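You operate a simulated robot arm through the tools that you are given. There is no shell and no other tool. Be economical: measure what you need, move in short steps, check, and stop when the job is done.

You run a simulated two-armed robot. Do the job below in one go: nothing can be reset, and whatever is moved stays where it is left.

JOB
Swap the soap in the black tray for two banded rolls; lock snug.
Fine: soap on the table; the rolls with the blue and green bands join the third; the tray is held steady with the other hand as its pine slide goes home; then the catch is turned to lock.
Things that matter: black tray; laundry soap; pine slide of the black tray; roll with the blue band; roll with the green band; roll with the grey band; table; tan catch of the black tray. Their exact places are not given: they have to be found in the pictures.

It is judged by the outcome, as a careful person would: the job done as asked, and still so three seconds after it is handed in. It fails if anything else is knocked over, pushed out of place, dropped, spilled or broken.

ROBOT AND FRAMES
Two 7-joint arms with two-finger parallel grippers on one trunk, on a base that drives. Base frame: it is fixed to the floor where the robot stands at the start and does not move with it; the origin is under the middle of the robot, x ahead of it, y to its left, z up; the surface under the hand at the start is at about z = 0.86. Lengths are in m, angles in degrees, forces in N, time in s.
The left shoulder is at the start at [0.07, 0.178, 1.17], the right one opposite. With the tool pointing down near the work surface each hand reaches from about 0.3 to 0.74 m from the robot's upright axis, wherever it stands, measured 20 degrees to its own side. Places, roughly: black tray [0.5, -0.2, 0.9]; pine slide of the black tray [0.5, -0.4, 0.9]; roll with the blue band (8x8x10 cm) [0.5, -0.7, 0.9]; roll with the green band (8x8x10 cm) [0.5, 0.2, 0.9]; roll with the grey band (8x8x10 cm) [0.5, 0, 0.9]; table [0.7, -0.2, 0.9]; tan catch of the black tray [0.5, -0.3, 1]. Payload 3.43 kg a hand.
The tool frame of a hand sits at the grasp point between the pads (the TCP): z along the fingers, y along the line on which they close. The tips reach 0.03 m beyond it. Largest opening 0.094 m; finger width 0.028, thickness 0.01; the body of the gripper, 0.05 by 0.096 m, starts 0.055 m behind the TCP.
Orientation is that of the tool frame in the base frame, as [roll, pitch, yaw] about the fixed x, y, z axes, in that order (R = Rz(yaw) Ry(pitch) Rx(roll)). With the fingers straight down and closing along the base's y, the tool's x points along the base's -x, its y along +y and its z along -z.

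CONTROLS
- The arms move only by the tool step_arm. It takes "left_motion", "right_motion" or both (then of equal length, played together; a hand with none holds still); each is a list of rows, each a list of 7 numbers: the finger opening in m, from 0 to 0.094, then the shift along the tool's x, y, z in m, then the turn, a rotation vector about the tool's x, y, z in degrees. In form: [[hand, tx, ty, tz, rx, ry, rz], ...]. A call has 1 to 20 rows; each row shifts and turns the commanded pose from where the row before left it, along the tool's axes as they then stand. Each row takes 0.2 s and may step no farther than 0.05 m and 8.6 degrees from the row before; otherwise, or with a gripper value out of range, the whole call is refused. A pose out of reach is approached as far as the arm can. The call stops where the force on the tool passes 70 N (or 10 N more than at its start, if that is more) or the arm is blocked; 0.2 s more then pass. The fingers move at their own pace (about 0.153 m/s each) and stop on an object; they squeeze with about 45 N. The grip force told is the motor's: it shows also when the fingers shut on nothing. Time passes only in rows, and 0.2 s behind the last, so rows that do not move let the fingers close. The reply holds the time, the measured pose of the TCP, the force on the tool along the base axes, the opening and the grip force, in the units named above and with some noise, with the torque about the TCP (base axes, N m) and any sound that the robot's microphone picked up.
- Cameras (640 x 400 px; columns grow to the right, rows downward): "scene" is now at [0.1262, -0.0222, 1.4728]; the picture's right is [-0.30, -0.96, -0.00], its down [-0.70, 0.22, -0.68] and it looks along [0.65, -0.20, -0.73] (base axes); focal length 256 px, centre (320, 200). "left" rides on the left gripper at [0.076, -0.014, -0.102] in its tool frame; the picture's right is [0.18, 0.98, 0.00], its down [-0.75, 0.14, -0.64] and it looks along [-0.63, 0.12, 0.77] (tool axes); focal length 243 px, centre (320, 200). "right" rides on the right gripper at [0.076, 0.014, -0.103] in its tool frame; the picture's right is [-0.18, 0.98, 0.00], its down [-0.75, -0.14, -0.64] and it looks along [-0.63, -0.12, 0.77] (tool axes); focal length 243 px, centre (320, 200).
- snapshot(camera): a new picture of that camera. No time passes.
- lift_body(by): slides the trunk up (or, below 0, down) by that many m; the arms and the scene camera ride with it, the base frame stays. It gives what a move gives, with no picture.
- roll_base(legs): drives the robot by 1 to 6 legs, each [ahead, turn to the left] in m and degrees, along the robot's own axes; the way and the turn of a leg run together, so that a leg with both is an arc; at most 1.5 m and 180 degrees a leg. The arms and the cameras ride along, it lands a little off, and it stops where it bumps. It gives what a move gives.
- pan_tilt(pan, tilt): turns the head with the scene camera to pan (to the left, within 86 degrees either way) and tilt (down, from -29 to 69), counted from straight ahead of the robot. It gives what a move gives.
- measure_at(camera, pixels): for up to 12 pixels [column, row] of the newest picture of that camera ("zoom" is the newest enlarged one), the place [x, y, z] in the base frame of the surface seen there, good to about 0.002 m. No time passes.
- zoom(camera, box): a new picture of the part [left, top, right, bottom] of that camera's present view, enlarged. No time passes.
- finish_job(): hands the job in; it is judged then, once.

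Keep the steps short. Do not move on a guess: measure, check each grasp and each placing, and mend mistakes. In all there are 80 turns and 58 pictures (those below and enlarged ones count). Leave the grippers open and the arms clear of the work at the hand-in unless told otherwise, and finish with a single line.

The tools are called by a JSON object that holds its "fn" and its "kwargs". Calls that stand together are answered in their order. step_arm: Moves the arms, as the interface text tells. Its arguments: {"type":"object","properties":{"left_motion":{"type":"array","items":{"type":"array","items":{"type":"number"}}},"right_motion":{"type":"array","items":{"type":"array","items":{"type":"number"}}}},"required":[]} The other tools are called the same way: lift_body (by) slides the trunk up or down; roll_base (legs) drives the base; pan_tilt (pan, tilt) turns the head that bears the scene camera; snapshot (camera) takes a picture; measure_at (camera, pixels) gives the place of the surface under pixels of a picture; zoom (camera, box) takes an enlarged picture of a part of a camera's view; finish_job () hands the job in.

At the start:

```text
clock: 0.0
left_ee_pos: [0.481, -0.0177, 1.1755]
left_ee_rot: [180.0, 0.1, -179.9]
left_force: [-0.7, -0.2, 0.5]
left_torque: [0.01, -0.01, 0.02]
left_finger_gap: 0.094
left_gripper_force: 0.1
right_ee_pos: [0.3646, -0.2975, 1.2484]
right_ee_rot: [179.9, 0.1, -180.0]
right_force: [0.2, 0.4, 0.2]
right_torque: [-0.02, 0.02, 0.01]
right_finger_gap: 0.0941
right_gripper_force: 0.1
trunk travel left (down, up): [-0.75, 0.09]
robot x, y, heading: [0.0028, 0.0011, 0.1]
head pan, tilt: [-17.2, 47.3]
```

scene: 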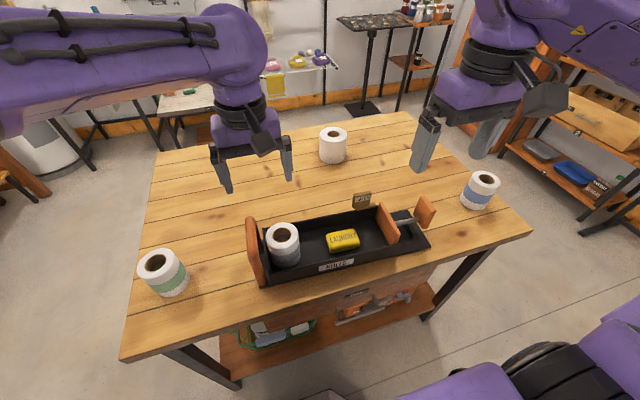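
right: 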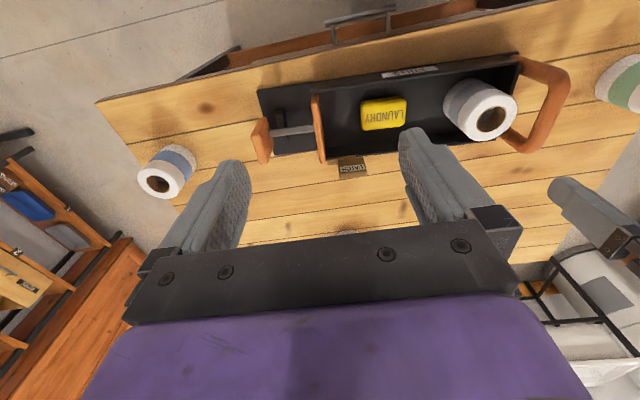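
left: 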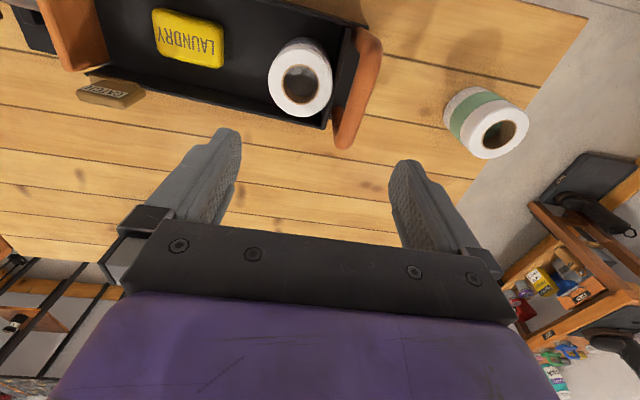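

I see the black tray mid-table with soap, the grey roll, a pine divider and a small tan block behind it. I'll zoom in on these and measure.

{"fn": "zoom", "kwargs": {"camera": "scene", "box": [230, 170, 450, 300]}}

{"fn": "zoom", "kwargs": {"camera": "right", "box": [230, 40, 590, 200]}}

{"fn": "measure_at", "kwargs": {"camera": "scene", "pixels": [[160, 262], [170, 285], [333, 135], [483, 180], [476, 197], [282, 232], [343, 236], [362, 197], [386, 220], [427, 210], [255, 250], [230, 300]]}}

```text
2.91 times, centred on (340, 235) of scene
```

zoom: 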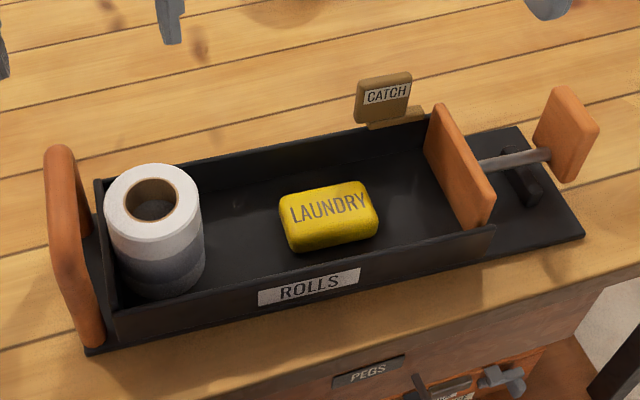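

```text
1.78 times, centred on (410, 120) of right
```

zoom: 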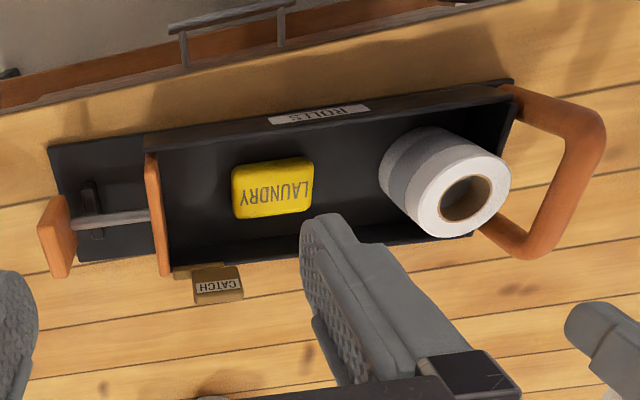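

```text
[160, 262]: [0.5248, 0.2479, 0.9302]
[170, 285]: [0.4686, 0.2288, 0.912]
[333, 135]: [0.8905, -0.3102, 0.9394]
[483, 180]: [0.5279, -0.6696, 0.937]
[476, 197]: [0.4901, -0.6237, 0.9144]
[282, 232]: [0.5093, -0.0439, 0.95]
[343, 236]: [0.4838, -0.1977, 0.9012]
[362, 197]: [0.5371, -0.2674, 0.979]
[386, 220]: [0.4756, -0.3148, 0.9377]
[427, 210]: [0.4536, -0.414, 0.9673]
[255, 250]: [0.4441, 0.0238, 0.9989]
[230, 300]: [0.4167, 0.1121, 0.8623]
```

Now I measure tray geometry in the last enlarged picture (right camera).

{"fn": "measure_at", "kwargs": {"camera": "zoom", "pixels": [[56, 150], [85, 258], [152, 155], [168, 272], [60, 235], [110, 218], [218, 270], [200, 272], [508, 85], [475, 237], [600, 130], [528, 255]]}}

{"fn": "zoom", "kwargs": {"camera": "scene", "box": [340, 180, 450, 260]}}

```text
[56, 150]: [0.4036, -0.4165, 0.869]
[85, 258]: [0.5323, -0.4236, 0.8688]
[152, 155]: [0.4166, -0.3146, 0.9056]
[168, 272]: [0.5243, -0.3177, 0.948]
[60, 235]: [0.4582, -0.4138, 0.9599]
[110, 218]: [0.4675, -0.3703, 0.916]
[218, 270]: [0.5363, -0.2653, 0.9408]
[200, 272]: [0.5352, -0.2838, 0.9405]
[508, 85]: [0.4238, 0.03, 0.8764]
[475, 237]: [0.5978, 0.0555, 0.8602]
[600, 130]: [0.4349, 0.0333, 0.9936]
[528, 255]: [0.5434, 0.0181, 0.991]
```

```text
5.00 times, centred on (395, 220) of scene
```

zoom: 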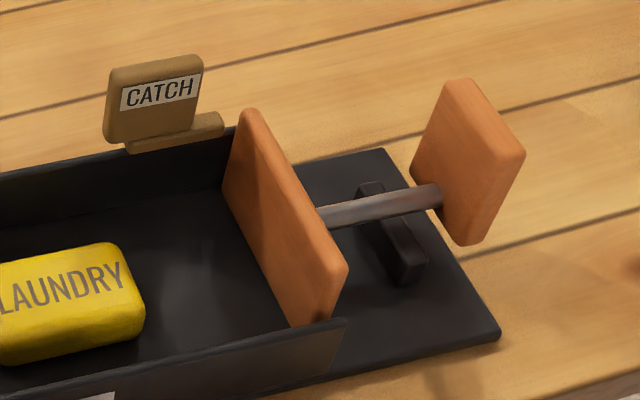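

{"fn": "measure_at", "kwargs": {"camera": "zoom", "pixels": [[112, 135], [195, 118], [120, 72], [195, 60], [140, 148], [215, 125], [248, 112], [335, 265], [460, 82], [475, 242], [520, 160], [385, 270]]}}

{"fn": "measure_at", "kwargs": {"camera": "scene", "pixels": [[262, 235], [262, 283], [300, 269], [380, 255], [400, 249], [310, 216], [340, 213], [326, 247], [359, 242], [340, 230], [430, 238], [408, 212]]}}

```text
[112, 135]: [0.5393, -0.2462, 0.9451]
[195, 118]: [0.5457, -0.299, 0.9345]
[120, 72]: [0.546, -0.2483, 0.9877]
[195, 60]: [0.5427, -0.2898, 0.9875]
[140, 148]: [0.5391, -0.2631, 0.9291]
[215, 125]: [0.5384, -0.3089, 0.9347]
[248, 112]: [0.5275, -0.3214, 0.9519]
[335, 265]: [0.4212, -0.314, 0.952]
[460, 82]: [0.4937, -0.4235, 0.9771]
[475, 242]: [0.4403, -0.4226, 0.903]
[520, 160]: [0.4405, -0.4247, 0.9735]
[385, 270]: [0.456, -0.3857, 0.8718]
```

```text
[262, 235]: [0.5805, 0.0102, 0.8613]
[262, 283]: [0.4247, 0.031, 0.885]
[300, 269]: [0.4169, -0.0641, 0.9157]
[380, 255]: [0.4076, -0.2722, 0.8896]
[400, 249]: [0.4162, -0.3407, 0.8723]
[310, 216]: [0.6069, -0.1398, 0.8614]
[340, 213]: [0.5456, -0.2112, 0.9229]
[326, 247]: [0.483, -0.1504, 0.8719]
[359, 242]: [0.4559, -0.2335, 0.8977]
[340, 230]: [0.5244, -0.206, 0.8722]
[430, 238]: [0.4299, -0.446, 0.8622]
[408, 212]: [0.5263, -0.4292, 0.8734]
```

Tray layout is clear: floor ~0.872, walls ~0.92, slide plate y≈-0.315, knob y≈-0.42. Next I need precise roll centres; zooming on green, blue, and grey.

{"fn": "zoom", "kwargs": {"camera": "scene", "box": [455, 165, 505, 215]}}

{"fn": "measure_at", "kwargs": {"camera": "scene", "pixels": [[475, 175], [495, 184], [490, 173], [478, 187], [476, 207]]}}

{"fn": "zoom", "kwargs": {"camera": "scene", "box": [130, 215, 330, 305]}}

```text
8.00 times, centred on (480, 190) of scene
```

zoom: 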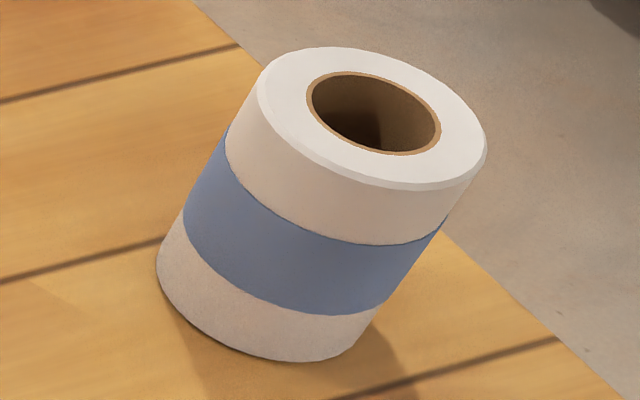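

```text
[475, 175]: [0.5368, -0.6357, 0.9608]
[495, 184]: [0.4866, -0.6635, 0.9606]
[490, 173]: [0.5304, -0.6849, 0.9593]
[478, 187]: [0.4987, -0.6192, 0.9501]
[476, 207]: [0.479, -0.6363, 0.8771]
```

```text
3.20 times, centred on (230, 260) of scene
```

zoom: 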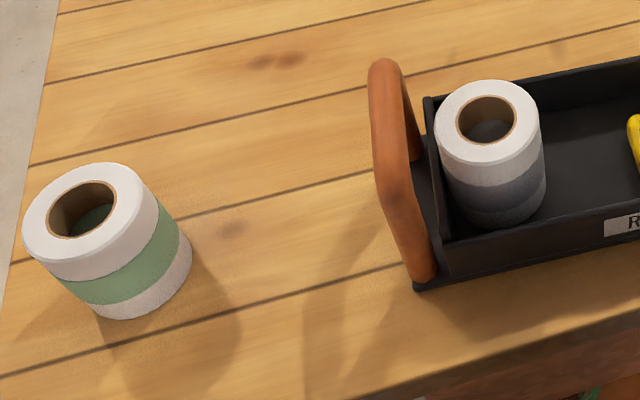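

{"fn": "measure_at", "kwargs": {"camera": "zoom", "pixels": [[38, 226], [129, 194], [97, 171], [68, 250], [447, 128], [527, 112], [480, 88], [491, 152], [428, 120], [385, 70], [380, 130], [425, 265]]}}

{"fn": "zoom", "kwargs": {"camera": "scene", "box": [455, 165, 505, 215]}}

{"fn": "measure_at", "kwargs": {"camera": "zoom", "pixels": [[283, 80], [465, 145], [345, 55], [405, 178], [320, 60], [440, 90], [455, 160], [290, 125]]}}

```text
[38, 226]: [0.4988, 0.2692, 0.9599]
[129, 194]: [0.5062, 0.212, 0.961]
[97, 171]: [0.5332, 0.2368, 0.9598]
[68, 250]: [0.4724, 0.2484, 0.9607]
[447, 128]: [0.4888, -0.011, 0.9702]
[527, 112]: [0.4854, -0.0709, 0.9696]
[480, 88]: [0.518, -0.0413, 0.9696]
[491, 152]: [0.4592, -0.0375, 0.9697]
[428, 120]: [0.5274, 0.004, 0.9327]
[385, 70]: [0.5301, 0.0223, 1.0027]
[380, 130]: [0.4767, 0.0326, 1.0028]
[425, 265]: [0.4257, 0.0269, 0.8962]
```

```text
8.00 times, centred on (480, 190) of scene
```

zoom: 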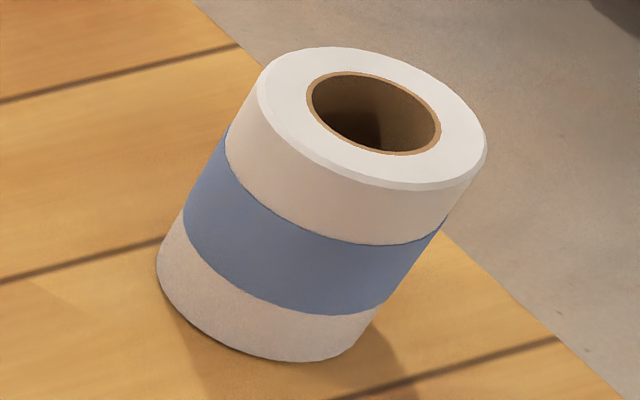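

```text
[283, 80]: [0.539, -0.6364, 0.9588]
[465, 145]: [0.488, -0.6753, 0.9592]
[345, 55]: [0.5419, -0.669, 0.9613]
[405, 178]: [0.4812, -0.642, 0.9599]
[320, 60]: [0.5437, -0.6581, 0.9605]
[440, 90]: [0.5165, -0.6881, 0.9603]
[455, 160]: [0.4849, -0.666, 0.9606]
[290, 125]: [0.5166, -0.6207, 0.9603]
```

Roll centres: green (0.503, 0.2415), grey (0.488, -0.040), blue (0.513, -0.6555); the tray is yawed about -3°. I move the left hand above green and the right above the soap, turning both so they close along x.

{"fn": "step_arm", "kwargs": {"left_motion": [[0.094, -0.0037, 0.0432, 0.0125, 0, 0, 0], [0.094, -0.0037, 0.0432, 0.0125, 0, 0, 0], [0.094, -0.0037, 0.0432, 0.0125, 0, 0, 0], [0.094, -0.0037, 0.0432, 0.0125, 0, 0, 0], [0.094, -0.0037, 0.0432, 0.0125, 0, 0, 0], [0.094, -0.0037, 0.0432, 0.0125, 0, 0, 0], [0.094, 0, 0, 0, 0, 0, 8.45], [0.094, 0, 0, 0, 0, 0, 8.45], [0.094, 0, 0, 0, 0, 0, 8.45], [0.094, 0, 0, 0, 0, 0, 8.45], [0.094, 0, 0, 0, 0, 0, 8.45], [0.094, 0, 0, 0, 0, 0, 8.45], [0.094, 0, 0, 0, 0, 0, 8.45], [0.094, 0, 0, 0, 0, 0, 8.45], [0.094, 0, 0, 0, 0, 0, 8.45], [0.094, 0, 0, 0, 0, 0, 8.45], [0.094, 0, 0, 0, 0, 0, 8.45]], "right_motion": [[0.094, -0.0195, 0.0167, 0.0233, 0, 0, 0], [0.094, -0.0195, 0.0167, 0.0233, 0, 0, 0], [0.094, -0.0195, 0.0167, 0.0233, 0, 0, 0], [0.094, -0.0195, 0.0167, 0.0233, 0, 0, 0], [0.094, -0.0195, 0.0167, 0.0233, 0, 0, 0], [0.094, -0.0195, 0.0167, 0.0233, 0, 0, 0], [0.08, 0, 0, 0, 0, 0, -7.9], [0.08, 0, 0, 0, 0, 0, -7.9], [0.08, 0, 0, 0, 0, 0, -7.9], [0.08, 0, 0, 0, 0, 0, -7.9], [0.08, 0, 0, 0, 0, 0, -7.9], [0.08, 0, 0, 0, 0, 0, -7.9], [0.08, 0, 0, 0, 0, 0, -7.9], [0.08, 0, 0, 0, 0, 0, -7.9], [0.08, 0, 0, 0, 0, 0, -7.9], [0.08, 0, 0, 0, 0, 0, -7.9], [0.08, 0, 0, 0, 0, 0, -7.9]]}}

{"fn": "snapshot", "kwargs": {"camera": "right"}}

{"fn": "snapshot", "kwargs": {"camera": "left"}}

```text
clock: 3.6
left_ee_pos: [0.5021, 0.2407, 1.1007]
left_ee_rot: [179.9, 0.0, 87.0]
left_force: [0.3, 0.5, 0.3]
left_torque: [0.01, 0.01, 0.02]
left_finger_gap: 0.0938
left_gripper_force: 0.0
right_ee_pos: [0.4812, -0.1982, 1.1086]
right_ee_rot: [-179.9, 0.0, -92.8]
right_force: [-0.1, -0.7, -0.4]
right_torque: [0.01, 0.02, -0.01]
right_finger_gap: 0.0801
right_gripper_force: 0.1
trunk travel left (down, up): [-0.75, 0.09]
robot x, y, heading: [0.0003, 0.0039, 0.0]
head pan, tilt: [-17.2, 47.3]
```

```text
48 pictures are left
```

right: 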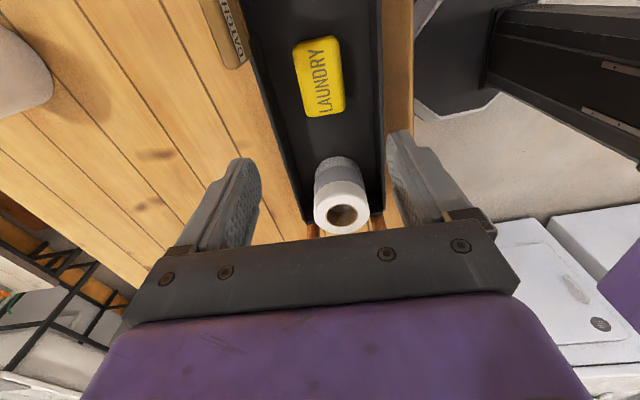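

```text
47 pictures are left
```

left: 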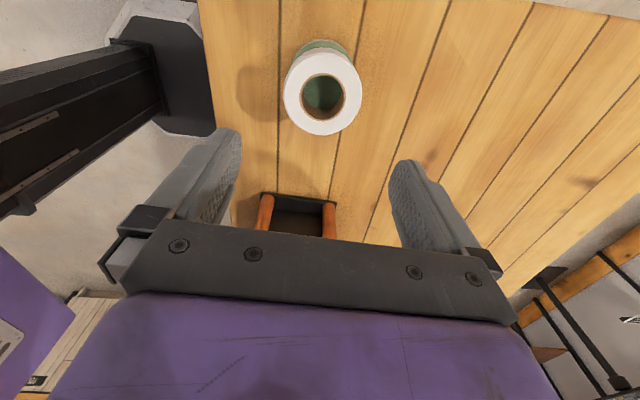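

Both hands are turned. I measure the soap's outline in the right view and the green roll's top in the left.

{"fn": "measure_at", "kwargs": {"camera": "right", "pixels": [[296, 45], [336, 40], [344, 108], [308, 114], [318, 78], [294, 75], [342, 75], [270, 80], [377, 80], [244, 65]]}}

{"fn": "measure_at", "kwargs": {"camera": "left", "pixels": [[292, 95], [354, 95], [323, 66], [322, 128], [300, 70], [346, 122]]}}

```text
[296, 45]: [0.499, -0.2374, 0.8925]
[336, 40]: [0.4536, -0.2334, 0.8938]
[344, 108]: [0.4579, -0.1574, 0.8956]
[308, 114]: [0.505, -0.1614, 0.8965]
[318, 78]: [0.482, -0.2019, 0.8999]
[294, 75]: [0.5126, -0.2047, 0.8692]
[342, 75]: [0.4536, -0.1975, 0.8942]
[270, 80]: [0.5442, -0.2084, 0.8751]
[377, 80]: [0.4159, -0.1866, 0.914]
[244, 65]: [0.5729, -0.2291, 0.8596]
```

```text
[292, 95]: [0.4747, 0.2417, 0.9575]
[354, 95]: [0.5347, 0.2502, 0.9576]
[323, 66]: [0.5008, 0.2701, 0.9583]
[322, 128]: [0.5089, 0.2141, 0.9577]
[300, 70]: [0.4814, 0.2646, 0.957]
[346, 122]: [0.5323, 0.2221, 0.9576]
```

Soap is centred (0.479, -0.197), about 5 cm wide along x; green at (0.5045, 0.243). Both hands descend and close.

{"fn": "step_arm", "kwargs": {"right_motion": [[0.08, 0, 0.001, 0.04, 0, 0, 0], [0.08, 0, 0, 0.04, 0, 0, 0], [0.08, 0, 0, 0.04, 0, 0, 0], [0.08, 0, 0, 0.04, 0, 0, 0], [0.08, 0, 0, 0.04, 0, 0, 0], [0.03, 0, 0, 0, 0, 0, 0], [0.03, 0, 0, 0, 0, 0, 0]], "left_motion": [[0.094, 0.002, 0.002, 0.04, 0, 0, 0], [0.094, 0, 0, 0.04, 0, 0, 0], [0.094, 0, 0, 0.04, 0, 0, 0], [0.094, 0, 0, 0.038, 0, 0, 0], [0.094, 0, 0, 0, 0, 0, 0], [0.06, 0, 0, 0, 0, 0, 0], [0.06, 0, 0, 0, 0, 0, 0]]}}

```text
clock: 5.2
left_ee_pos: [0.5058, 0.2439, 0.9441]
left_ee_rot: [-179.9, 0.0, 87.1]
left_force: [-0.4, -0.4, -0.1]
left_torque: [-0.01, -0.01, -0.02]
left_finger_gap: 0.0772
left_gripper_force: 44.8
right_ee_pos: [0.4823, -0.1967, 0.9089]
right_ee_rot: [-179.8, 0.1, -93.0]
right_force: [-1.2, -0.2, 0.6]
right_torque: [0.03, 0.03, 0.0]
right_finger_gap: 0.0538
right_gripper_force: 44.8
trunk travel left (down, up): [-0.75, 0.09]
robot x, y, heading: [0.0035, 0.0038, 0.1]
head pan, tilt: [-17.2, 47.3]
```

Both grips hold (soap 54 mm, roll 77 mm). I lift the soap over the far wall and lower it onto the table behind the tray.

{"fn": "step_arm", "kwargs": {"right_motion": [[0.03, 0, 0, -0.03, 0, 0, 0], [0.03, 0, 0, -0.03, 0, 0, 0], [0.03, 0, 0, -0.03, 0, 0, 0], [0.03, 0, 0, -0.03, 0, 0, 0], [0.03, 0, -0.045, 0, 0, 0, 0], [0.03, 0, -0.045, 0, 0, 0, 0], [0.03, 0, -0.045, 0, 0, 0, 0], [0.03, 0, -0.045, 0, 0, 0, 0], [0.03, 0, 0, 0.04, 0, 0, 0], [0.03, 0, 0, 0.04, 0, 0, 0], [0.03, 0, 0, 0.03, 0, 0, 0], [0.03, 0, 0, 0.01, 0, 0, 0], [0.03, 0, 0, 0.008, 0, 0, 0], [0.03, 0, 0, 0, 0, 0, 0]]}}

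```text
clock: 8.2
left_ee_pos: [0.5061, 0.2447, 0.943]
left_ee_rot: [-179.9, 0.0, 87.0]
left_force: [-0.4, -0.1, -0.4]
left_torque: [0.01, -0.01, 0.01]
left_finger_gap: 0.0773
left_gripper_force: 44.7
right_ee_pos: [0.6604, -0.2063, 0.9011]
right_ee_rot: [-179.9, 0.0, -93.1]
right_force: [0.3, 0.2, -0.8]
right_torque: [-0.06, 0.0, 0.04]
right_finger_gap: 0.0541
right_gripper_force: 44.9
trunk travel left (down, up): [-0.75, 0.09]
robot x, y, heading: [0.001, 0.0027, -0.2]
head pan, tilt: [-17.2, 47.3]
```

The soap is just above the table; I lower 3 mm more, open, and rise.

{"fn": "step_arm", "kwargs": {"right_motion": [[0.03, 0, 0, 0.003, 0, 0, 0], [0.08, 0, 0, 0, 0, 0, 0], [0.08, 0, 0, 0, 0, 0, 0], [0.08, 0, 0, -0.03, 0, 0, 0], [0.08, 0, 0, -0.045, 0, 0, 0], [0.08, 0, 0, -0.045, 0, 0, 0], [0.08, 0, 0, -0.045, 0, 0, 0], [0.094, -0.02, 0.025, -0.03, 0, 0, 0]]}}

{"fn": "snapshot", "kwargs": {"camera": "scene"}}

```text
clock: 10.0
left_ee_pos: [0.5033, 0.2449, 0.9446]
left_ee_rot: [179.9, 0.1, 87.2]
left_force: [0.1, 0.4, -0.9]
left_torque: [-0.01, -0.04, 0.03]
left_finger_gap: 0.0774
left_gripper_force: 45.5
right_ee_pos: [0.6346, -0.184, 1.0967]
right_ee_rot: [-179.7, 0.0, -93.0]
right_force: [-0.5, 0.1, 0.1]
right_torque: [-0.02, -0.03, 0.01]
right_finger_gap: 0.0941
right_gripper_force: 0.0
trunk travel left (down, up): [-0.75, 0.09]
robot x, y, heading: [0.0038, 0.005, 0.1]
head pan, tilt: [-17.2, 47.3]
```

```text
46 pictures are left
```

scene: 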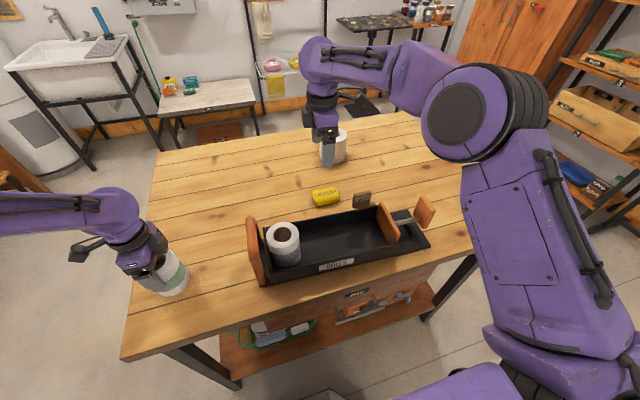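

Soap sits on the table. Left carries green high over the handle to above the tray's middle, while right travels above the blue roll.

{"fn": "step_arm", "kwargs": {"left_motion": [[0.06, 0, 0, -0.045, 0, 0, 0], [0.06, 0, 0, -0.045, 0, 0, 0], [0.06, 0, 0, -0.045, 0, 0, 0], [0.06, 0, 0, -0.045, 0, 0, 0], [0.06, -0.0422, 0, 0, 0, 0, 0], [0.06, -0.0422, 0, 0, 0, 0, 0], [0.06, -0.0422, 0, 0, 0, 0, 0], [0.06, -0.0422, 0, 0, 0, 0, 0], [0.06, -0.0422, 0, 0, 0, 0, 0], [0.06, -0.0422, 0, 0, 0, 0, 0], [0.06, -0.0422, 0, 0, 0, 0, 0], [0.06, -0.0422, 0, 0, 0, 0, 0], [0.06, -0.0422, 0, 0, 0, 0, 0]], "right_motion": [[0.094, 0.0434, 0.0089, 0, 0, 0, 0], [0.094, 0.0434, 0.0089, 0, 0, 0, 0], [0.094, 0.0434, 0.0089, 0, 0, 0, 0], [0.094, 0.0434, 0.0089, 0, 0, 0, 0], [0.094, 0.0434, 0.0089, 0, 0, 0, 0], [0.094, 0.0434, 0.0089, 0, 0, 0, 0], [0.094, 0.0434, 0.0089, 0, 0, 0, 0], [0.094, 0.0434, 0.0089, 0, 0, 0, 0], [0.094, 0.0434, 0.0089, 0, 0, 0, 0], [0.094, 0.0434, 0.0089, 0, 0, 0, 0], [0.094, 0.0434, 0.0084, 0, 0, 0, 0], [0.094, 0, 0, 0, 0, 0, 0], [0.094, 0, 0, 0, 0, 0, 0]]}}

{"fn": "snapshot", "kwargs": {"camera": "scene"}}

{"fn": "snapshot", "kwargs": {"camera": "right"}}

```text
clock: 13.0
left_ee_pos: [0.5099, -0.1135, 1.1469]
left_ee_rot: [-179.9, 3.8, 90.9]
left_force: [-0.5, 0.2, -0.6]
left_torque: [0.0, -0.01, -0.02]
left_finger_gap: 0.0773
left_gripper_force: 45.3
right_ee_pos: [0.513, -0.6575, 1.0903]
right_ee_rot: [-179.9, 0.1, -92.9]
right_force: [0.5, -0.6, -0.4]
right_torque: [0.02, -0.02, -0.02]
right_finger_gap: 0.0938
right_gripper_force: 0.0
trunk travel left (down, up): [-0.75, 0.09]
robot x, y, heading: [0.0008, 0.0014, 0.2]
head pan, tilt: [-17.2, 47.3]
stopped in row 13 (left hand): the arm was blocked; the commanded pose is now the measured one
```

```text
45 pictures are left
```

scene: 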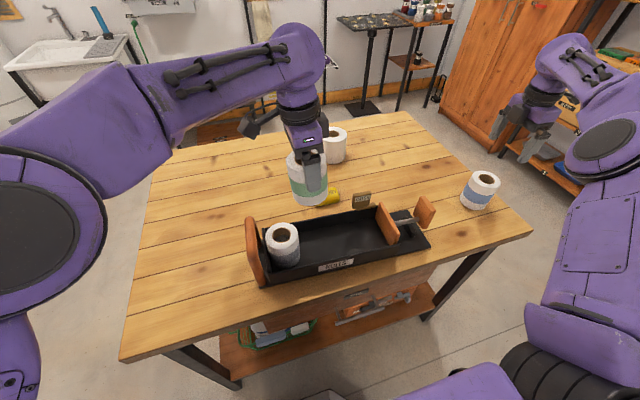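

```text
44 pictures are left
```

right: 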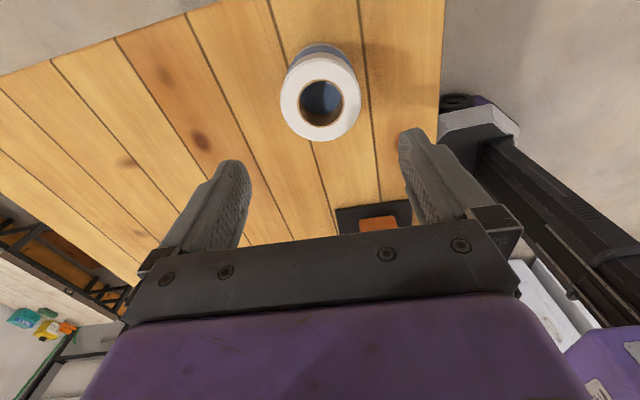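

The left arm hit a joint limit (yaw inward there); nothing was touched. I'll turn it back to close along y, which still fits as the slot is wide. First I check the blue roll's ring in the right view.

{"fn": "measure_at", "kwargs": {"camera": "right", "pixels": [[289, 95], [352, 95], [320, 62], [320, 133], [296, 72], [345, 122]]}}

{"fn": "step_arm", "kwargs": {"left_motion": [[0.06, 0, 0, 0, 0, 3.8, 0], [0.06, 0, 0, 0, 0, 0, -7.8], [0.06, 0, 0, 0, 0, 0, -7.8], [0.06, 0, 0, 0, 0, 0, -7.8], [0.06, 0, 0, 0, 0, 0, -7.8], [0.06, 0, 0, 0, 0, 0, -7.8], [0.06, 0, 0, 0, 0, 0, -7.8], [0.06, 0, 0, 0, 0, 0, -7.8], [0.06, 0, 0, 0, 0, 0, -7.8], [0.06, 0, 0, 0, 0, 0, -7.8], [0.06, 0, 0, 0, 0, 0, -7.8], [0.06, 0, 0, 0, 0, 0, -7.8]]}}

```text
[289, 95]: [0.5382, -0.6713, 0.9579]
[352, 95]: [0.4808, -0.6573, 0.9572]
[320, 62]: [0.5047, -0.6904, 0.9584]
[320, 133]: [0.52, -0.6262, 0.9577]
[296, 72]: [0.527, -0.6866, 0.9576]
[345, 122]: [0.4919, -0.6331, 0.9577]
```

```text
clock: 15.8
left_ee_pos: [0.5304, -0.0854, 1.1666]
left_ee_rot: [-176.3, -0.3, -179.8]
left_force: [-0.6, 0.1, -0.3]
left_torque: [-0.03, 0.05, 0.0]
left_finger_gap: 0.0771
left_gripper_force: 44.8
right_ee_pos: [0.5124, -0.6558, 1.0932]
right_ee_rot: [-179.8, -0.1, -92.9]
right_force: [0.7, 0.3, 0.7]
right_torque: [-0.01, 0.01, -0.03]
right_finger_gap: 0.0939
right_gripper_force: 0.0
trunk travel left (down, up): [-0.75, 0.09]
robot x, y, heading: [-0.0025, 0.0055, -0.0]
head pan, tilt: [-17.2, 47.3]
stopped in row 12 (left hand): the arm was blocked; the commanded pose is now the measured one
```

The left hand drifted and is blocked again; I look before doing more.

{"fn": "snapshot", "kwargs": {"camera": "scene"}}

{"fn": "snapshot", "kwargs": {"camera": "left"}}

```text
43 pictures are left
```

scene: 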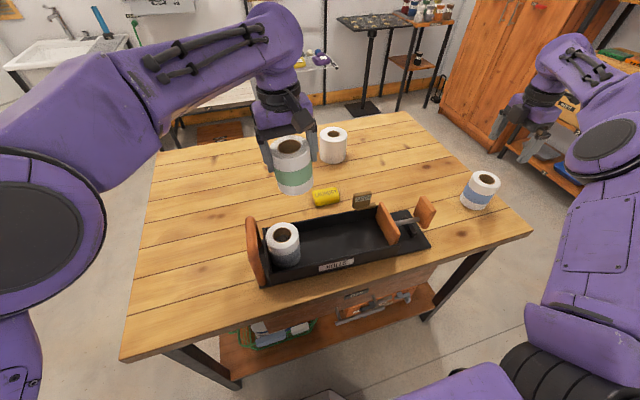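

```text
42 pictures are left
```

left: 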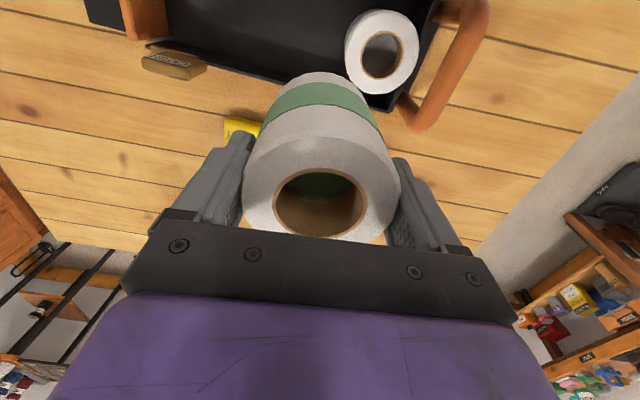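

The left arm can't cross that far. I'll set green down behind the tray at about (0.63, 0.0), where the right arm can reach it. First move clear and straighten.

{"fn": "step_arm", "kwargs": {"left_motion": [[0.06, 0, 0.04, 0, 0, 0, 0], [0.06, 0, 0.04, 0, 0, 0, 0], [0.06, 0, 0, 0, -3.7, 0, 0], [0.06, -0.03, 0, 0, 0, 0, 0], [0.06, -0.035, 0, 0, 0, 0, 0], [0.06, -0.035, 0, 0.02, 0, 0, 0], [0.06, 0, 0, 0.03, 0, 0, 0], [0.06, 0, 0, 0.03, 0, 0, 0], [0.06, 0, 0, 0, 0, 0, 0]]}}

```text
clock: 17.8
left_ee_pos: [0.6181, -0.005, 1.0831]
left_ee_rot: [179.8, -0.2, 179.8]
left_force: [1.3, -0.3, -1.2]
left_torque: [-0.03, -0.02, -0.03]
left_finger_gap: 0.0773
left_gripper_force: 44.6
left hand out of reach, approached as far as the arm can: row 6
right_ee_pos: [0.5139, -0.656, 1.0914]
right_ee_rot: [-179.9, 0.1, -92.9]
right_force: [0.5, 0.0, -0.6]
right_torque: [0.02, 0.05, 0.0]
right_finger_gap: 0.0939
right_gripper_force: 0.0
trunk travel left (down, up): [-0.75, 0.09]
robot x, y, heading: [-0.0019, 0.0039, -0.0]
head pan, tilt: [-17.2, 47.3]
```

Upright and reachable. Shift 2 cm farther and lower to the table.

{"fn": "step_arm", "kwargs": {"left_motion": [[0.06, -0.02, 0, 0, 0, 0, 0], [0.06, 0, 0, 0.035, 0, 0, 0], [0.06, 0, 0, 0.035, 0, 0, 0], [0.06, 0, 0, 0.035, 0, 0, 0], [0.06, 0, 0, 0.02, 0, 0, 0], [0.06, 0, 0, 0.011, 0, 0, 0], [0.06, 0, 0, 0, 0, 0, 0]]}}

{"fn": "snapshot", "kwargs": {"camera": "scene"}}

```text
clock: 19.4
left_ee_pos: [0.6336, -0.0005, 0.947]
left_ee_rot: [179.8, -0.2, 179.8]
left_force: [-0.9, -0.7, 0.2]
left_torque: [-0.03, 0.01, -0.03]
left_finger_gap: 0.0775
left_gripper_force: 45.2
left hand out of reach, approached as far as the arm can: row 1
right_ee_pos: [0.513, -0.6559, 1.0921]
right_ee_rot: [-179.9, 0.1, -92.9]
right_force: [0.2, -0.1, -0.2]
right_torque: [-0.02, -0.02, -0.04]
right_finger_gap: 0.0938
right_gripper_force: 0.0
trunk travel left (down, up): [-0.75, 0.09]
robot x, y, heading: [-0.0023, 0.0002, -0.1]
head pan, tilt: [-17.2, 47.3]
```

```text
41 pictures are left
```

scene: 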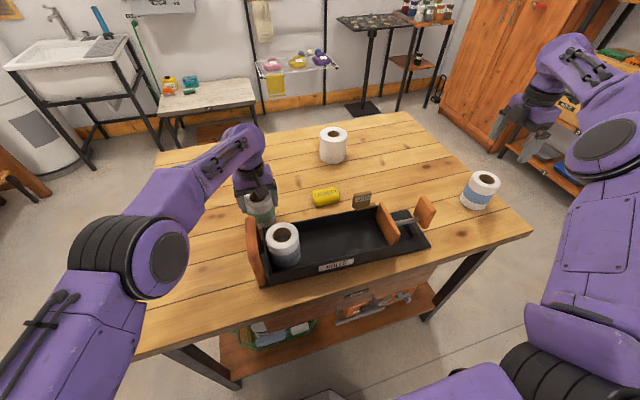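

Green is a couple of mm above the table. Left lowers, releases, rises; right descends on blue and closes.

{"fn": "step_arm", "kwargs": {"left_motion": [[0.06, 0, 0, 0.003, 0, 0, 0], [0.094, 0, 0, 0, 0, 0, 0], [0.094, 0, 0, 0, 0, 0, 0], [0.094, 0, 0, -0.03, 0, 0, 0], [0.094, 0, 0, -0.04, 0, 0, 0], [0.094, 0, 0, -0.04, 0, 0, 0], [0.094, 0, 0.01, -0.04, 0, 0, 0], [0.094, 0, 0.04, 0, 0, 0, 0], [0.094, 0, 0.045, 0, 0, 0, 0], [0.094, 0, 0.045, 0, 0, 0, 0], [0.094, 0.03, 0.03, 0, 0, 0, 0], [0.094, 0.03, 0.03, 0, 0, 0, 0]], "right_motion": [[0.094, 0.002, 0.002, 0.03, 0, 0, 0], [0.094, 0, 0, 0.035, 0, 0, 0], [0.094, 0, 0, 0.035, 0, 0, 0], [0.094, 0, 0, 0.03, 0, 0, 0], [0.094, 0, 0, 0.019, 0, 0, 0], [0.094, 0, 0, 0, 0, 0, 0], [0.06, 0, 0, 0, 0, 0, 0], [0.06, 0, 0, 0, 0, 0, 0], [0.06, 0, 0, 0, 0, 0, 0], [0.06, 0, 0, 0, 0, 0, 0], [0.06, 0, 0, 0, 0, 0, 0], [0.06, 0, 0, 0, 0, 0, 0]]}}

```text
clock: 22.0
left_ee_pos: [0.5714, 0.2006, 1.0953]
left_ee_rot: [179.7, -0.1, 179.8]
left_force: [0.2, -0.2, 0.9]
left_torque: [-0.02, -0.03, 0.0]
left_finger_gap: 0.094
left_gripper_force: 0.1
right_ee_pos: [0.5096, -0.6568, 0.9448]
right_ee_rot: [-179.7, -0.1, -92.8]
right_force: [0.0, 0.0, -0.6]
right_torque: [-0.02, -0.01, -0.01]
right_finger_gap: 0.0782
right_gripper_force: 45.0
trunk travel left (down, up): [-0.75, 0.09]
robot x, y, heading: [-0.0009, -0.0016, -0.0]
head pan, tilt: [-17.2, 47.3]
```

Blue is held (78 mm). I lift it and carry it high to above the tray's middle slot.

{"fn": "step_arm", "kwargs": {"right_motion": [[0.06, 0, 0, -0.04, 0, 0, 0], [0.06, 0, 0, -0.04, 0, 0, 0], [0.06, 0, 0, -0.04, 0, 0, 0], [0.06, 0, 0, -0.04, 0, 0, 0], [0.06, -0.04375, 0.00428, 0, 0, 0, 0], [0.06, -0.04375, 0.00428, 0, 0, 0, 0], [0.06, -0.04375, 0.00428, 0, 0, 0, 0], [0.06, -0.04375, 0.00428, 0, 0, 0, 0], [0.06, -0.04375, 0.00428, 0, 0, 0, 0], [0.06, -0.04375, 0.00428, 0, 0, 0, 0], [0.06, -0.04375, 0.00428, 0, 0, 0, 0], [0.06, -0.04375, 0.00428, 0, 0, 0, 0], [0.06, -0.04375, 0.00428, 0, 0, 0, 0], [0.06, -0.04375, 0.00428, 0, 0, 0, 0], [0.06, -0.04375, 0.00428, 0, 0, 0, 0], [0.06, -0.04375, 0.00428, 0, 0, 0, 0], [0.06, 0, 0, 0, 0, 0, 0]]}}

{"fn": "snapshot", "kwargs": {"camera": "scene"}}

```text
clock: 25.6
left_ee_pos: [0.5734, 0.199, 1.0959]
left_ee_rot: [179.7, -0.2, 179.8]
left_force: [-0.1, 1.1, -0.8]
left_torque: [0.0, 0.0, -0.01]
left_finger_gap: 0.0936
left_gripper_force: 0.1
right_ee_pos: [0.4844, -0.1299, 1.1026]
right_ee_rot: [-179.9, 0.1, -92.8]
right_force: [0.3, 0.4, -0.5]
right_torque: [0.01, 0.02, -0.03]
right_finger_gap: 0.0778
right_gripper_force: 44.7
trunk travel left (down, up): [-0.75, 0.09]
robot x, y, heading: [-0.0017, 0.0027, 0.0]
head pan, tilt: [-17.2, 47.3]
```

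```text
40 pictures are left
```

scene: 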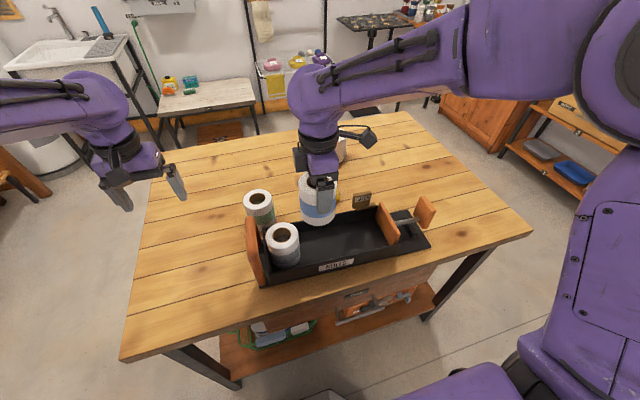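

Lined up over the slot. Lowering blue to the tray floor.

{"fn": "step_arm", "kwargs": {"right_motion": [[0.06, 0, 0, 0.04, 0, 0, 0], [0.06, 0, 0, 0.04, 0, 0, 0], [0.06, 0, 0, 0.035, 0, 0, 0], [0.06, 0, 0, 0.02, 0, 0, 0], [0.06, 0, 0, 0.009, 0, 0, 0], [0.06, 0, 0, 0, 0, 0, 0]]}}

{"fn": "snapshot", "kwargs": {"camera": "left"}}

```text
clock: 27.0
left_ee_pos: [0.5739, 0.1988, 1.0951]
left_ee_rot: [179.8, -0.2, 179.8]
left_force: [-0.1, 0.1, -0.4]
left_torque: [0.05, -0.01, 0.0]
left_finger_gap: 0.0942
left_gripper_force: 0.0
right_ee_pos: [0.4868, -0.1292, 0.9592]
right_ee_rot: [-179.8, 0.0, -92.9]
right_force: [0.0, -0.5, -0.9]
right_torque: [0.0, 0.0, -0.01]
right_finger_gap: 0.0778
right_gripper_force: 44.5
trunk travel left (down, up): [-0.75, 0.09]
robot x, y, heading: [-0.0029, 0.0031, -0.3]
head pan, tilt: [-17.2, 47.3]
```

```text
39 pictures are left
```

left: 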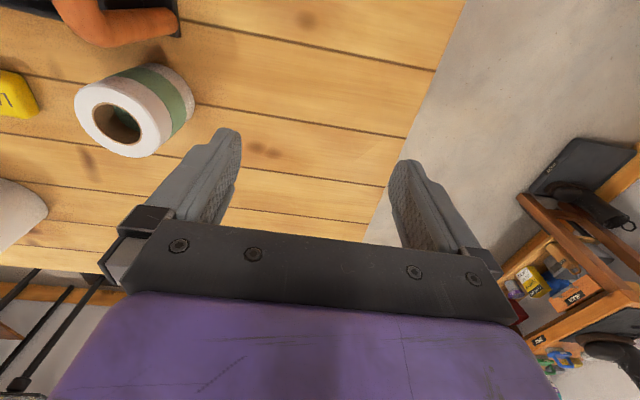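

About 3 mm to go: lower, release, rise. Also measure the green roll's ring in the left view.

{"fn": "measure_at", "kwargs": {"camera": "left", "pixels": [[83, 112], [150, 130], [120, 90], [118, 153], [95, 95], [138, 148]]}}

{"fn": "step_arm", "kwargs": {"right_motion": [[0.06, 0, 0, 0.003, 0, 0, 0], [0.092, 0, 0, 0, 0, 0, 0], [0.092, 0, 0, 0, 0, 0, 0], [0.094, 0, 0, -0.03, 0, 0, 0], [0.094, 0, 0, -0.045, 0, 0, 0], [0.094, 0, 0, -0.045, 0, 0, 0], [0.094, 0, 0, -0.02, 0, 0, 0]]}}

{"fn": "snapshot", "kwargs": {"camera": "right"}}

```text
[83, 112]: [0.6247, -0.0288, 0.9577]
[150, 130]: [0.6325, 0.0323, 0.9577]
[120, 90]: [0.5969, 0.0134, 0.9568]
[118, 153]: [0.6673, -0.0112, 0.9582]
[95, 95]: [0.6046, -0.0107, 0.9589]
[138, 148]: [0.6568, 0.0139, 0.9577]
```

```text
clock: 28.6
left_ee_pos: [0.5739, 0.1992, 1.0952]
left_ee_rot: [179.8, -0.2, 179.8]
left_force: [1.3, 0.6, 0.1]
left_torque: [-0.01, 0.02, 0.02]
left_finger_gap: 0.0939
left_gripper_force: 0.0
right_ee_pos: [0.4856, -0.1307, 1.098]
right_ee_rot: [-179.9, -0.1, -92.9]
right_force: [0.3, -0.4, 0.8]
right_torque: [0.0, -0.04, -0.03]
right_finger_gap: 0.0939
right_gripper_force: 0.0
trunk travel left (down, up): [-0.75, 0.09]
robot x, y, heading: [0.0004, -0.0, -0.1]
head pan, tilt: [-17.2, 47.3]
```

```text
38 pictures are left
```

right: 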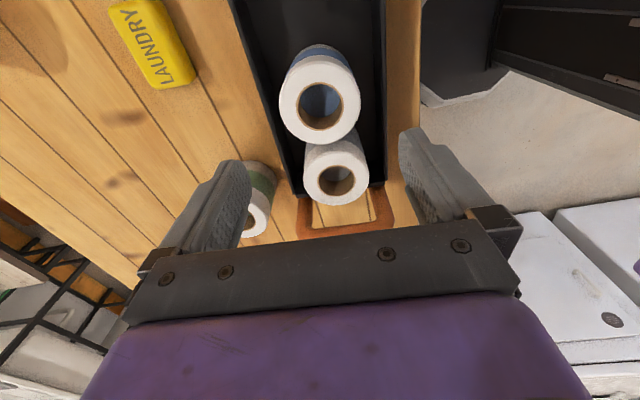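

Blue stands in the tray next to grey. Right goes above green; left backs away a little for clearance.

{"fn": "measure_at", "kwargs": {"camera": "right", "pixels": [[303, 225], [300, 200], [386, 225], [320, 60], [288, 110], [352, 110], [312, 185], [363, 180], [270, 120], [383, 110]]}}

{"fn": "step_arm", "kwargs": {"right_motion": [[0.094, -0.0278, -0.0277, 0, 0, 0, 0], [0.094, -0.0278, -0.0277, 0, 0, 0, 0], [0.094, -0.0278, -0.0277, 0, 0, 0, 0], [0.094, -0.0278, -0.0277, 0, 0, 0, 0], [0.094, -0.0278, -0.0278, 0, 0, 0, 0], [0.094, 0, 0, 0, 0, 0, 0]], "left_motion": [[0.094, 0, 0.04, 0, 0, 0, 0], [0.094, 0, 0.04, 0, 0, 0, 0], [0.094, 0, 0.02, 0, 0, 0, 0], [0.094, 0, 0, 0, 0, 0, 0], [0.094, 0, 0, 0, 0, 0, 0], [0.094, 0, 0, 0, 0, 0, 0]]}}

{"fn": "snapshot", "kwargs": {"camera": "right"}}

```text
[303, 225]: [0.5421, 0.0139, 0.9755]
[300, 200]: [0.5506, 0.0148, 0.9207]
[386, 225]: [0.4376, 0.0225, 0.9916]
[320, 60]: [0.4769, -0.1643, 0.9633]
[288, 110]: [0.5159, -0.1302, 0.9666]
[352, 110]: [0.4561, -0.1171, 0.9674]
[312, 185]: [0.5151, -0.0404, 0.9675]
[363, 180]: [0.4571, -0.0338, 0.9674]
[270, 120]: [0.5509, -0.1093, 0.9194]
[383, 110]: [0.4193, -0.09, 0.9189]
```

```text
clock: 30.0
left_ee_pos: [0.5745, 0.2979, 1.0973]
left_ee_rot: [179.7, -0.1, 179.9]
left_force: [-0.5, -1.5, -0.1]
left_torque: [0.0, 0.03, -0.01]
left_finger_gap: 0.0941
left_gripper_force: 0.0
right_ee_pos: [0.6309, 0.0007, 1.097]
right_ee_rot: [-180.0, 0.1, -92.8]
right_force: [0.6, 0.9, -0.4]
right_torque: [0.01, -0.03, -0.01]
right_finger_gap: 0.0942
right_gripper_force: 0.1
trunk travel left (down, up): [-0.75, 0.09]
robot x, y, heading: [0.0014, 0.0017, -0.1]
head pan, tilt: [-17.2, 47.3]
```

```text
37 pictures are left
```

right: 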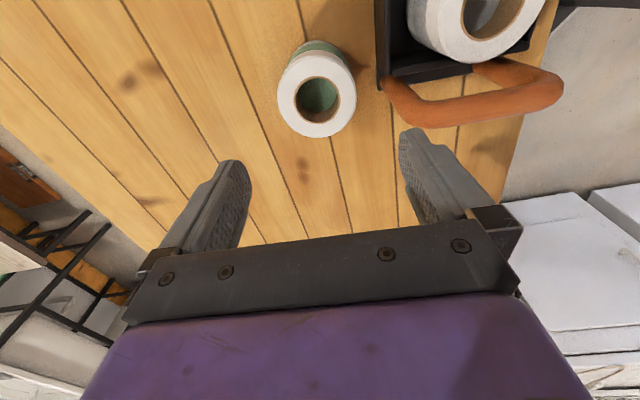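

{"fn": "measure_at", "kwargs": {"camera": "right", "pixels": [[286, 97], [349, 97], [317, 66], [317, 130]]}}

```text
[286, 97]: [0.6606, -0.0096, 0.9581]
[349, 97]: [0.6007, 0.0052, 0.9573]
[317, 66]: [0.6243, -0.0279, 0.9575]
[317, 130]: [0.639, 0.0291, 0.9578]
```

Centred. Descend and close on green.

{"fn": "step_arm", "kwargs": {"right_motion": [[0.094, 0, 0, 0.04, 0, 0, 0], [0.094, 0, 0, 0.04, 0, 0, 0], [0.094, 0, 0, 0.04, 0, 0, 0], [0.094, 0, 0, 0.033, 0, 0, 0], [0.094, 0, 0, 0, 0, 0, 0], [0.06, 0, 0, 0, 0, 0, 0], [0.06, 0, 0, 0, 0, 0, 0]]}}

```text
clock: 31.6
left_ee_pos: [0.5752, 0.3006, 1.097]
left_ee_rot: [179.8, -0.1, 179.8]
left_force: [0.2, 0.5, -0.3]
left_torque: [0.02, 0.04, 0.0]
left_finger_gap: 0.0941
left_gripper_force: 0.1
right_ee_pos: [0.6324, 0.0023, 0.9427]
right_ee_rot: [-179.9, 0.0, -92.9]
right_force: [0.4, -0.3, 0.3]
right_torque: [-0.03, 0.03, -0.02]
right_finger_gap: 0.0777
right_gripper_force: 45.0
trunk travel left (down, up): [-0.75, 0.09]
robot x, y, heading: [0.0013, 0.0008, 0.1]
head pan, tilt: [-17.2, 47.3]
```

Green is held. I lift and carry it above the right slot at (0.479, -0.222), keeping the finger clear of the catch.

{"fn": "step_arm", "kwargs": {"right_motion": [[0.06, 0, 0, -0.04, 0, 0, 0], [0.06, 0, 0, -0.045, 0, 0, 0], [0.06, 0, 0, -0.04, 0, 0, 0], [0.06, 0, 0, -0.04, 0, 0, 0], [0.06, 0.03306, 0.02023, 0, 0, 0, 0], [0.06, 0.03306, 0.02023, 0, 0, 0, 0], [0.06, 0.03306, 0.02023, 0, 0, 0, 0], [0.06, 0.03306, 0.02023, 0, 0, 0, 0], [0.06, 0.03306, 0.02023, 0, 0, 0, 0], [0.06, 0.03306, 0.02023, 0, 0, 0, 0], [0.06, 0.03306, 0.02023, 0, 0, 0, 0], [0.06, 0, 0, 0, 0, 0, 0]]}}

{"fn": "snapshot", "kwargs": {"camera": "right"}}

{"fn": "snapshot", "kwargs": {"camera": "scene"}}

```text
clock: 34.2
left_ee_pos: [0.575, 0.2991, 1.0965]
left_ee_rot: [179.8, -0.2, 179.8]
left_force: [-0.2, 0.0, -0.2]
left_torque: [-0.04, 0.04, -0.04]
left_finger_gap: 0.0938
left_gripper_force: 0.0
right_ee_pos: [0.4784, -0.2218, 1.1068]
right_ee_rot: [-179.9, -0.1, -92.9]
right_force: [0.8, -1.1, -1.1]
right_torque: [0.02, 0.05, 0.01]
right_finger_gap: 0.0779
right_gripper_force: 45.7
trunk travel left (down, up): [-0.75, 0.09]
robot x, y, heading: [-0.0018, -0.0005, -0.2]
head pan, tilt: [-17.2, 47.3]
```

```text
36 pictures are left
```

right: 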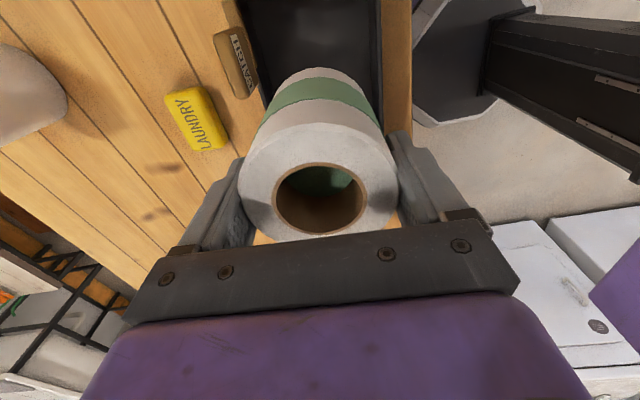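

```text
35 pictures are left
```

scene: 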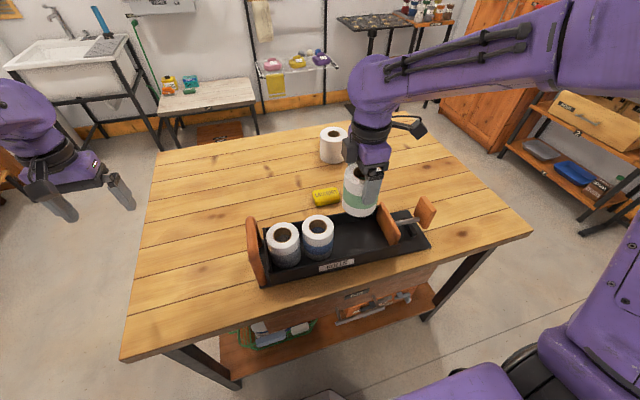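

Clear gap on both sides. Lower green.

{"fn": "step_arm", "kwargs": {"right_motion": [[0.06, 0, 0, 0.04, 0, 0, 0], [0.06, 0, 0, 0.04, 0, 0, 0], [0.06, 0, 0, 0.035, 0, 0, 0], [0.06, 0, 0, 0.02, 0, 0, 0], [0.06, 0, 0, 0.013, 0, 0, 0], [0.06, 0, 0, 0.003, 0, 0, 0], [0.06, 0, 0, 0, 0, 0, 0]]}}

{"fn": "zoom", "kwargs": {"camera": "scene", "box": [240, 150, 450, 290]}}

```text
clock: 35.8
left_ee_pos: [0.575, 0.2985, 1.0954]
left_ee_rot: [179.8, -0.3, 179.8]
left_force: [0.4, -0.3, 0.2]
left_torque: [0.01, -0.01, 0.0]
left_finger_gap: 0.094
left_gripper_force: 0.1
right_ee_pos: [0.4785, -0.2232, 0.9581]
right_ee_rot: [-179.8, 0.2, -93.0]
right_force: [-0.5, -0.6, 0.0]
right_torque: [-0.02, 0.03, -0.01]
right_finger_gap: 0.0779
right_gripper_force: 45.1
trunk travel left (down, up): [-0.75, 0.09]
robot x, y, heading: [0.0003, 0.0016, -0.2]
head pan, tilt: [-17.2, 47.3]
```

```text
2.86 times, centred on (345, 220) of scene
```

zoom: 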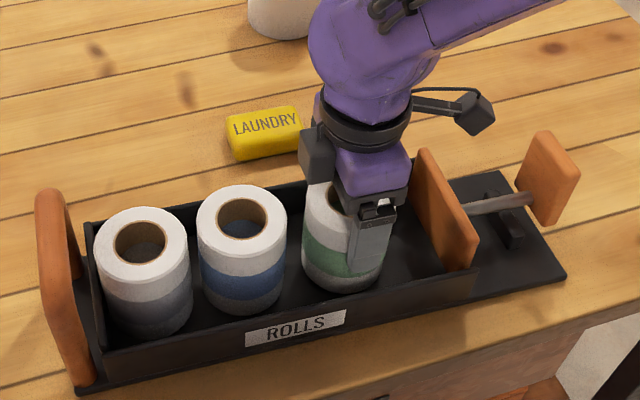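

Lower 3 mm, release and lift; right then goes beside the knob, while left goes above the tray's pine handle.

{"fn": "step_arm", "kwargs": {"right_motion": [[0.06, 0, 0, 0.003, 0, 0, 0], [0.087, 0, 0, 0, 0, 0, 0], [0.087, 0, 0, 0, 0, 0, 0], [0.087, 0, 0, -0.03, 0, 0, 0], [0.087, 0, 0, -0.04, 0, 0, 0], [0.087, 0, 0, -0.05, 0, 0, 0], [0.087, 0, 0, -0.02, 0, 0, 0], [0.03, 0.0445, 0, 0, 0, 0, 0], [0.03, 0.0445, 0, 0, 0, 0, 0], [0.03, 0.0445, 0, 0, 0, 0, 0], [0.03, 0.0445, 0, 0, 0, 0, 0], [0.03, 0.0445, 0, 0, 0, 0, 0], [0.03, 0.0445, 0, 0, 0, 0, 0]], "left_motion": [[0.094, 0, 0, 0, 0, 0, 0], [0.094, 0, 0, 0, 0, 0, 0], [0.094, 0, 0, 0, 0, 0, 0], [0.094, 0, 0, 0, 0, 0, 0], [0.094, 0, 0, -0.01, 0, 0, 0], [0.05, 0.0142, -0.0453, 0, 0, 0, 0], [0.05, 0.0142, -0.0453, 0, 0, 0, 0], [0.05, 0.0142, -0.0453, 0, 0, 0, 0], [0.05, 0.0142, -0.0453, 0, 0, 0, 0], [0.05, 0.0142, -0.0453, 0, 0, 0, 0], [0.05, 0.0142, -0.0453, 0, 0, 0, 0], [0.05, 0, 0, 0, 0, 0, 3], [0.05, 0, 0, 0, 0, 0, 0]]}}

{"fn": "snapshot", "kwargs": {"camera": "scene"}}

{"fn": "snapshot", "kwargs": {"camera": "left"}}

{"fn": "snapshot", "kwargs": {"camera": "right"}}

```text
clock: 38.6
left_ee_pos: [0.4872, 0.0277, 1.1038]
left_ee_rot: [179.7, -0.2, 176.7]
left_force: [0.3, -0.4, 0.2]
left_torque: [0.01, 0.01, 0.0]
left_finger_gap: 0.0498
left_gripper_force: 0.0
right_ee_pos: [0.4664, -0.4924, 1.0949]
right_ee_rot: [-179.9, 0.1, -92.9]
right_force: [0.6, -0.5, -1.1]
right_torque: [0.02, 0.02, -0.02]
right_finger_gap: 0.0302
right_gripper_force: 0.0
trunk travel left (down, up): [-0.75, 0.09]
robot x, y, heading: [-0.0033, 0.0025, -0.1]
head pan, tilt: [-17.2, 47.3]
```

```text
33 pictures are left
```

scene: 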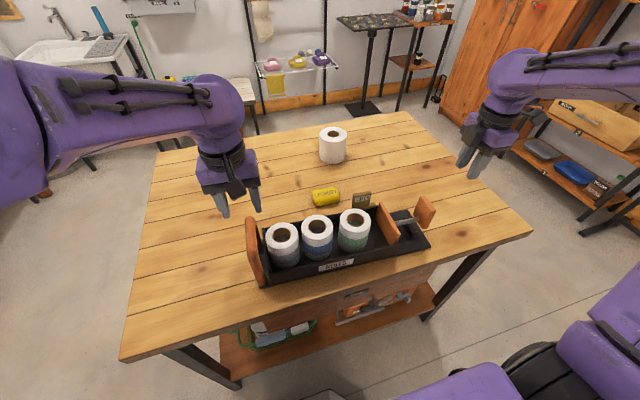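

```text
32 pictures are left
```

left: 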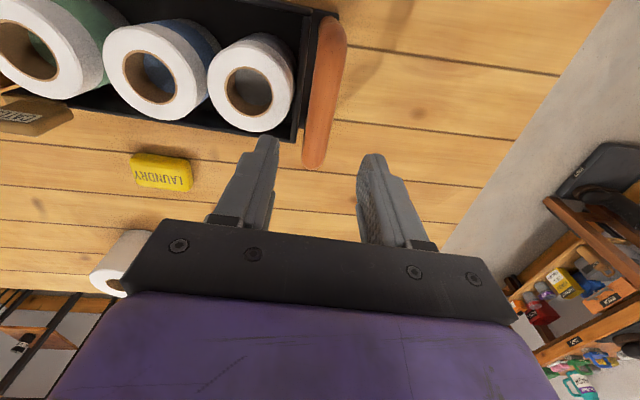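

```text
31 pictures are left
```

right: 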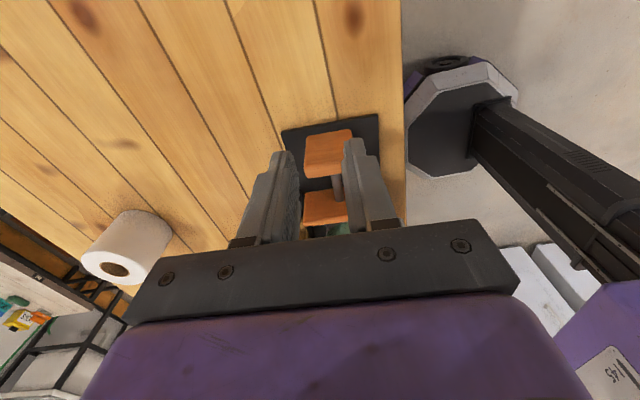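

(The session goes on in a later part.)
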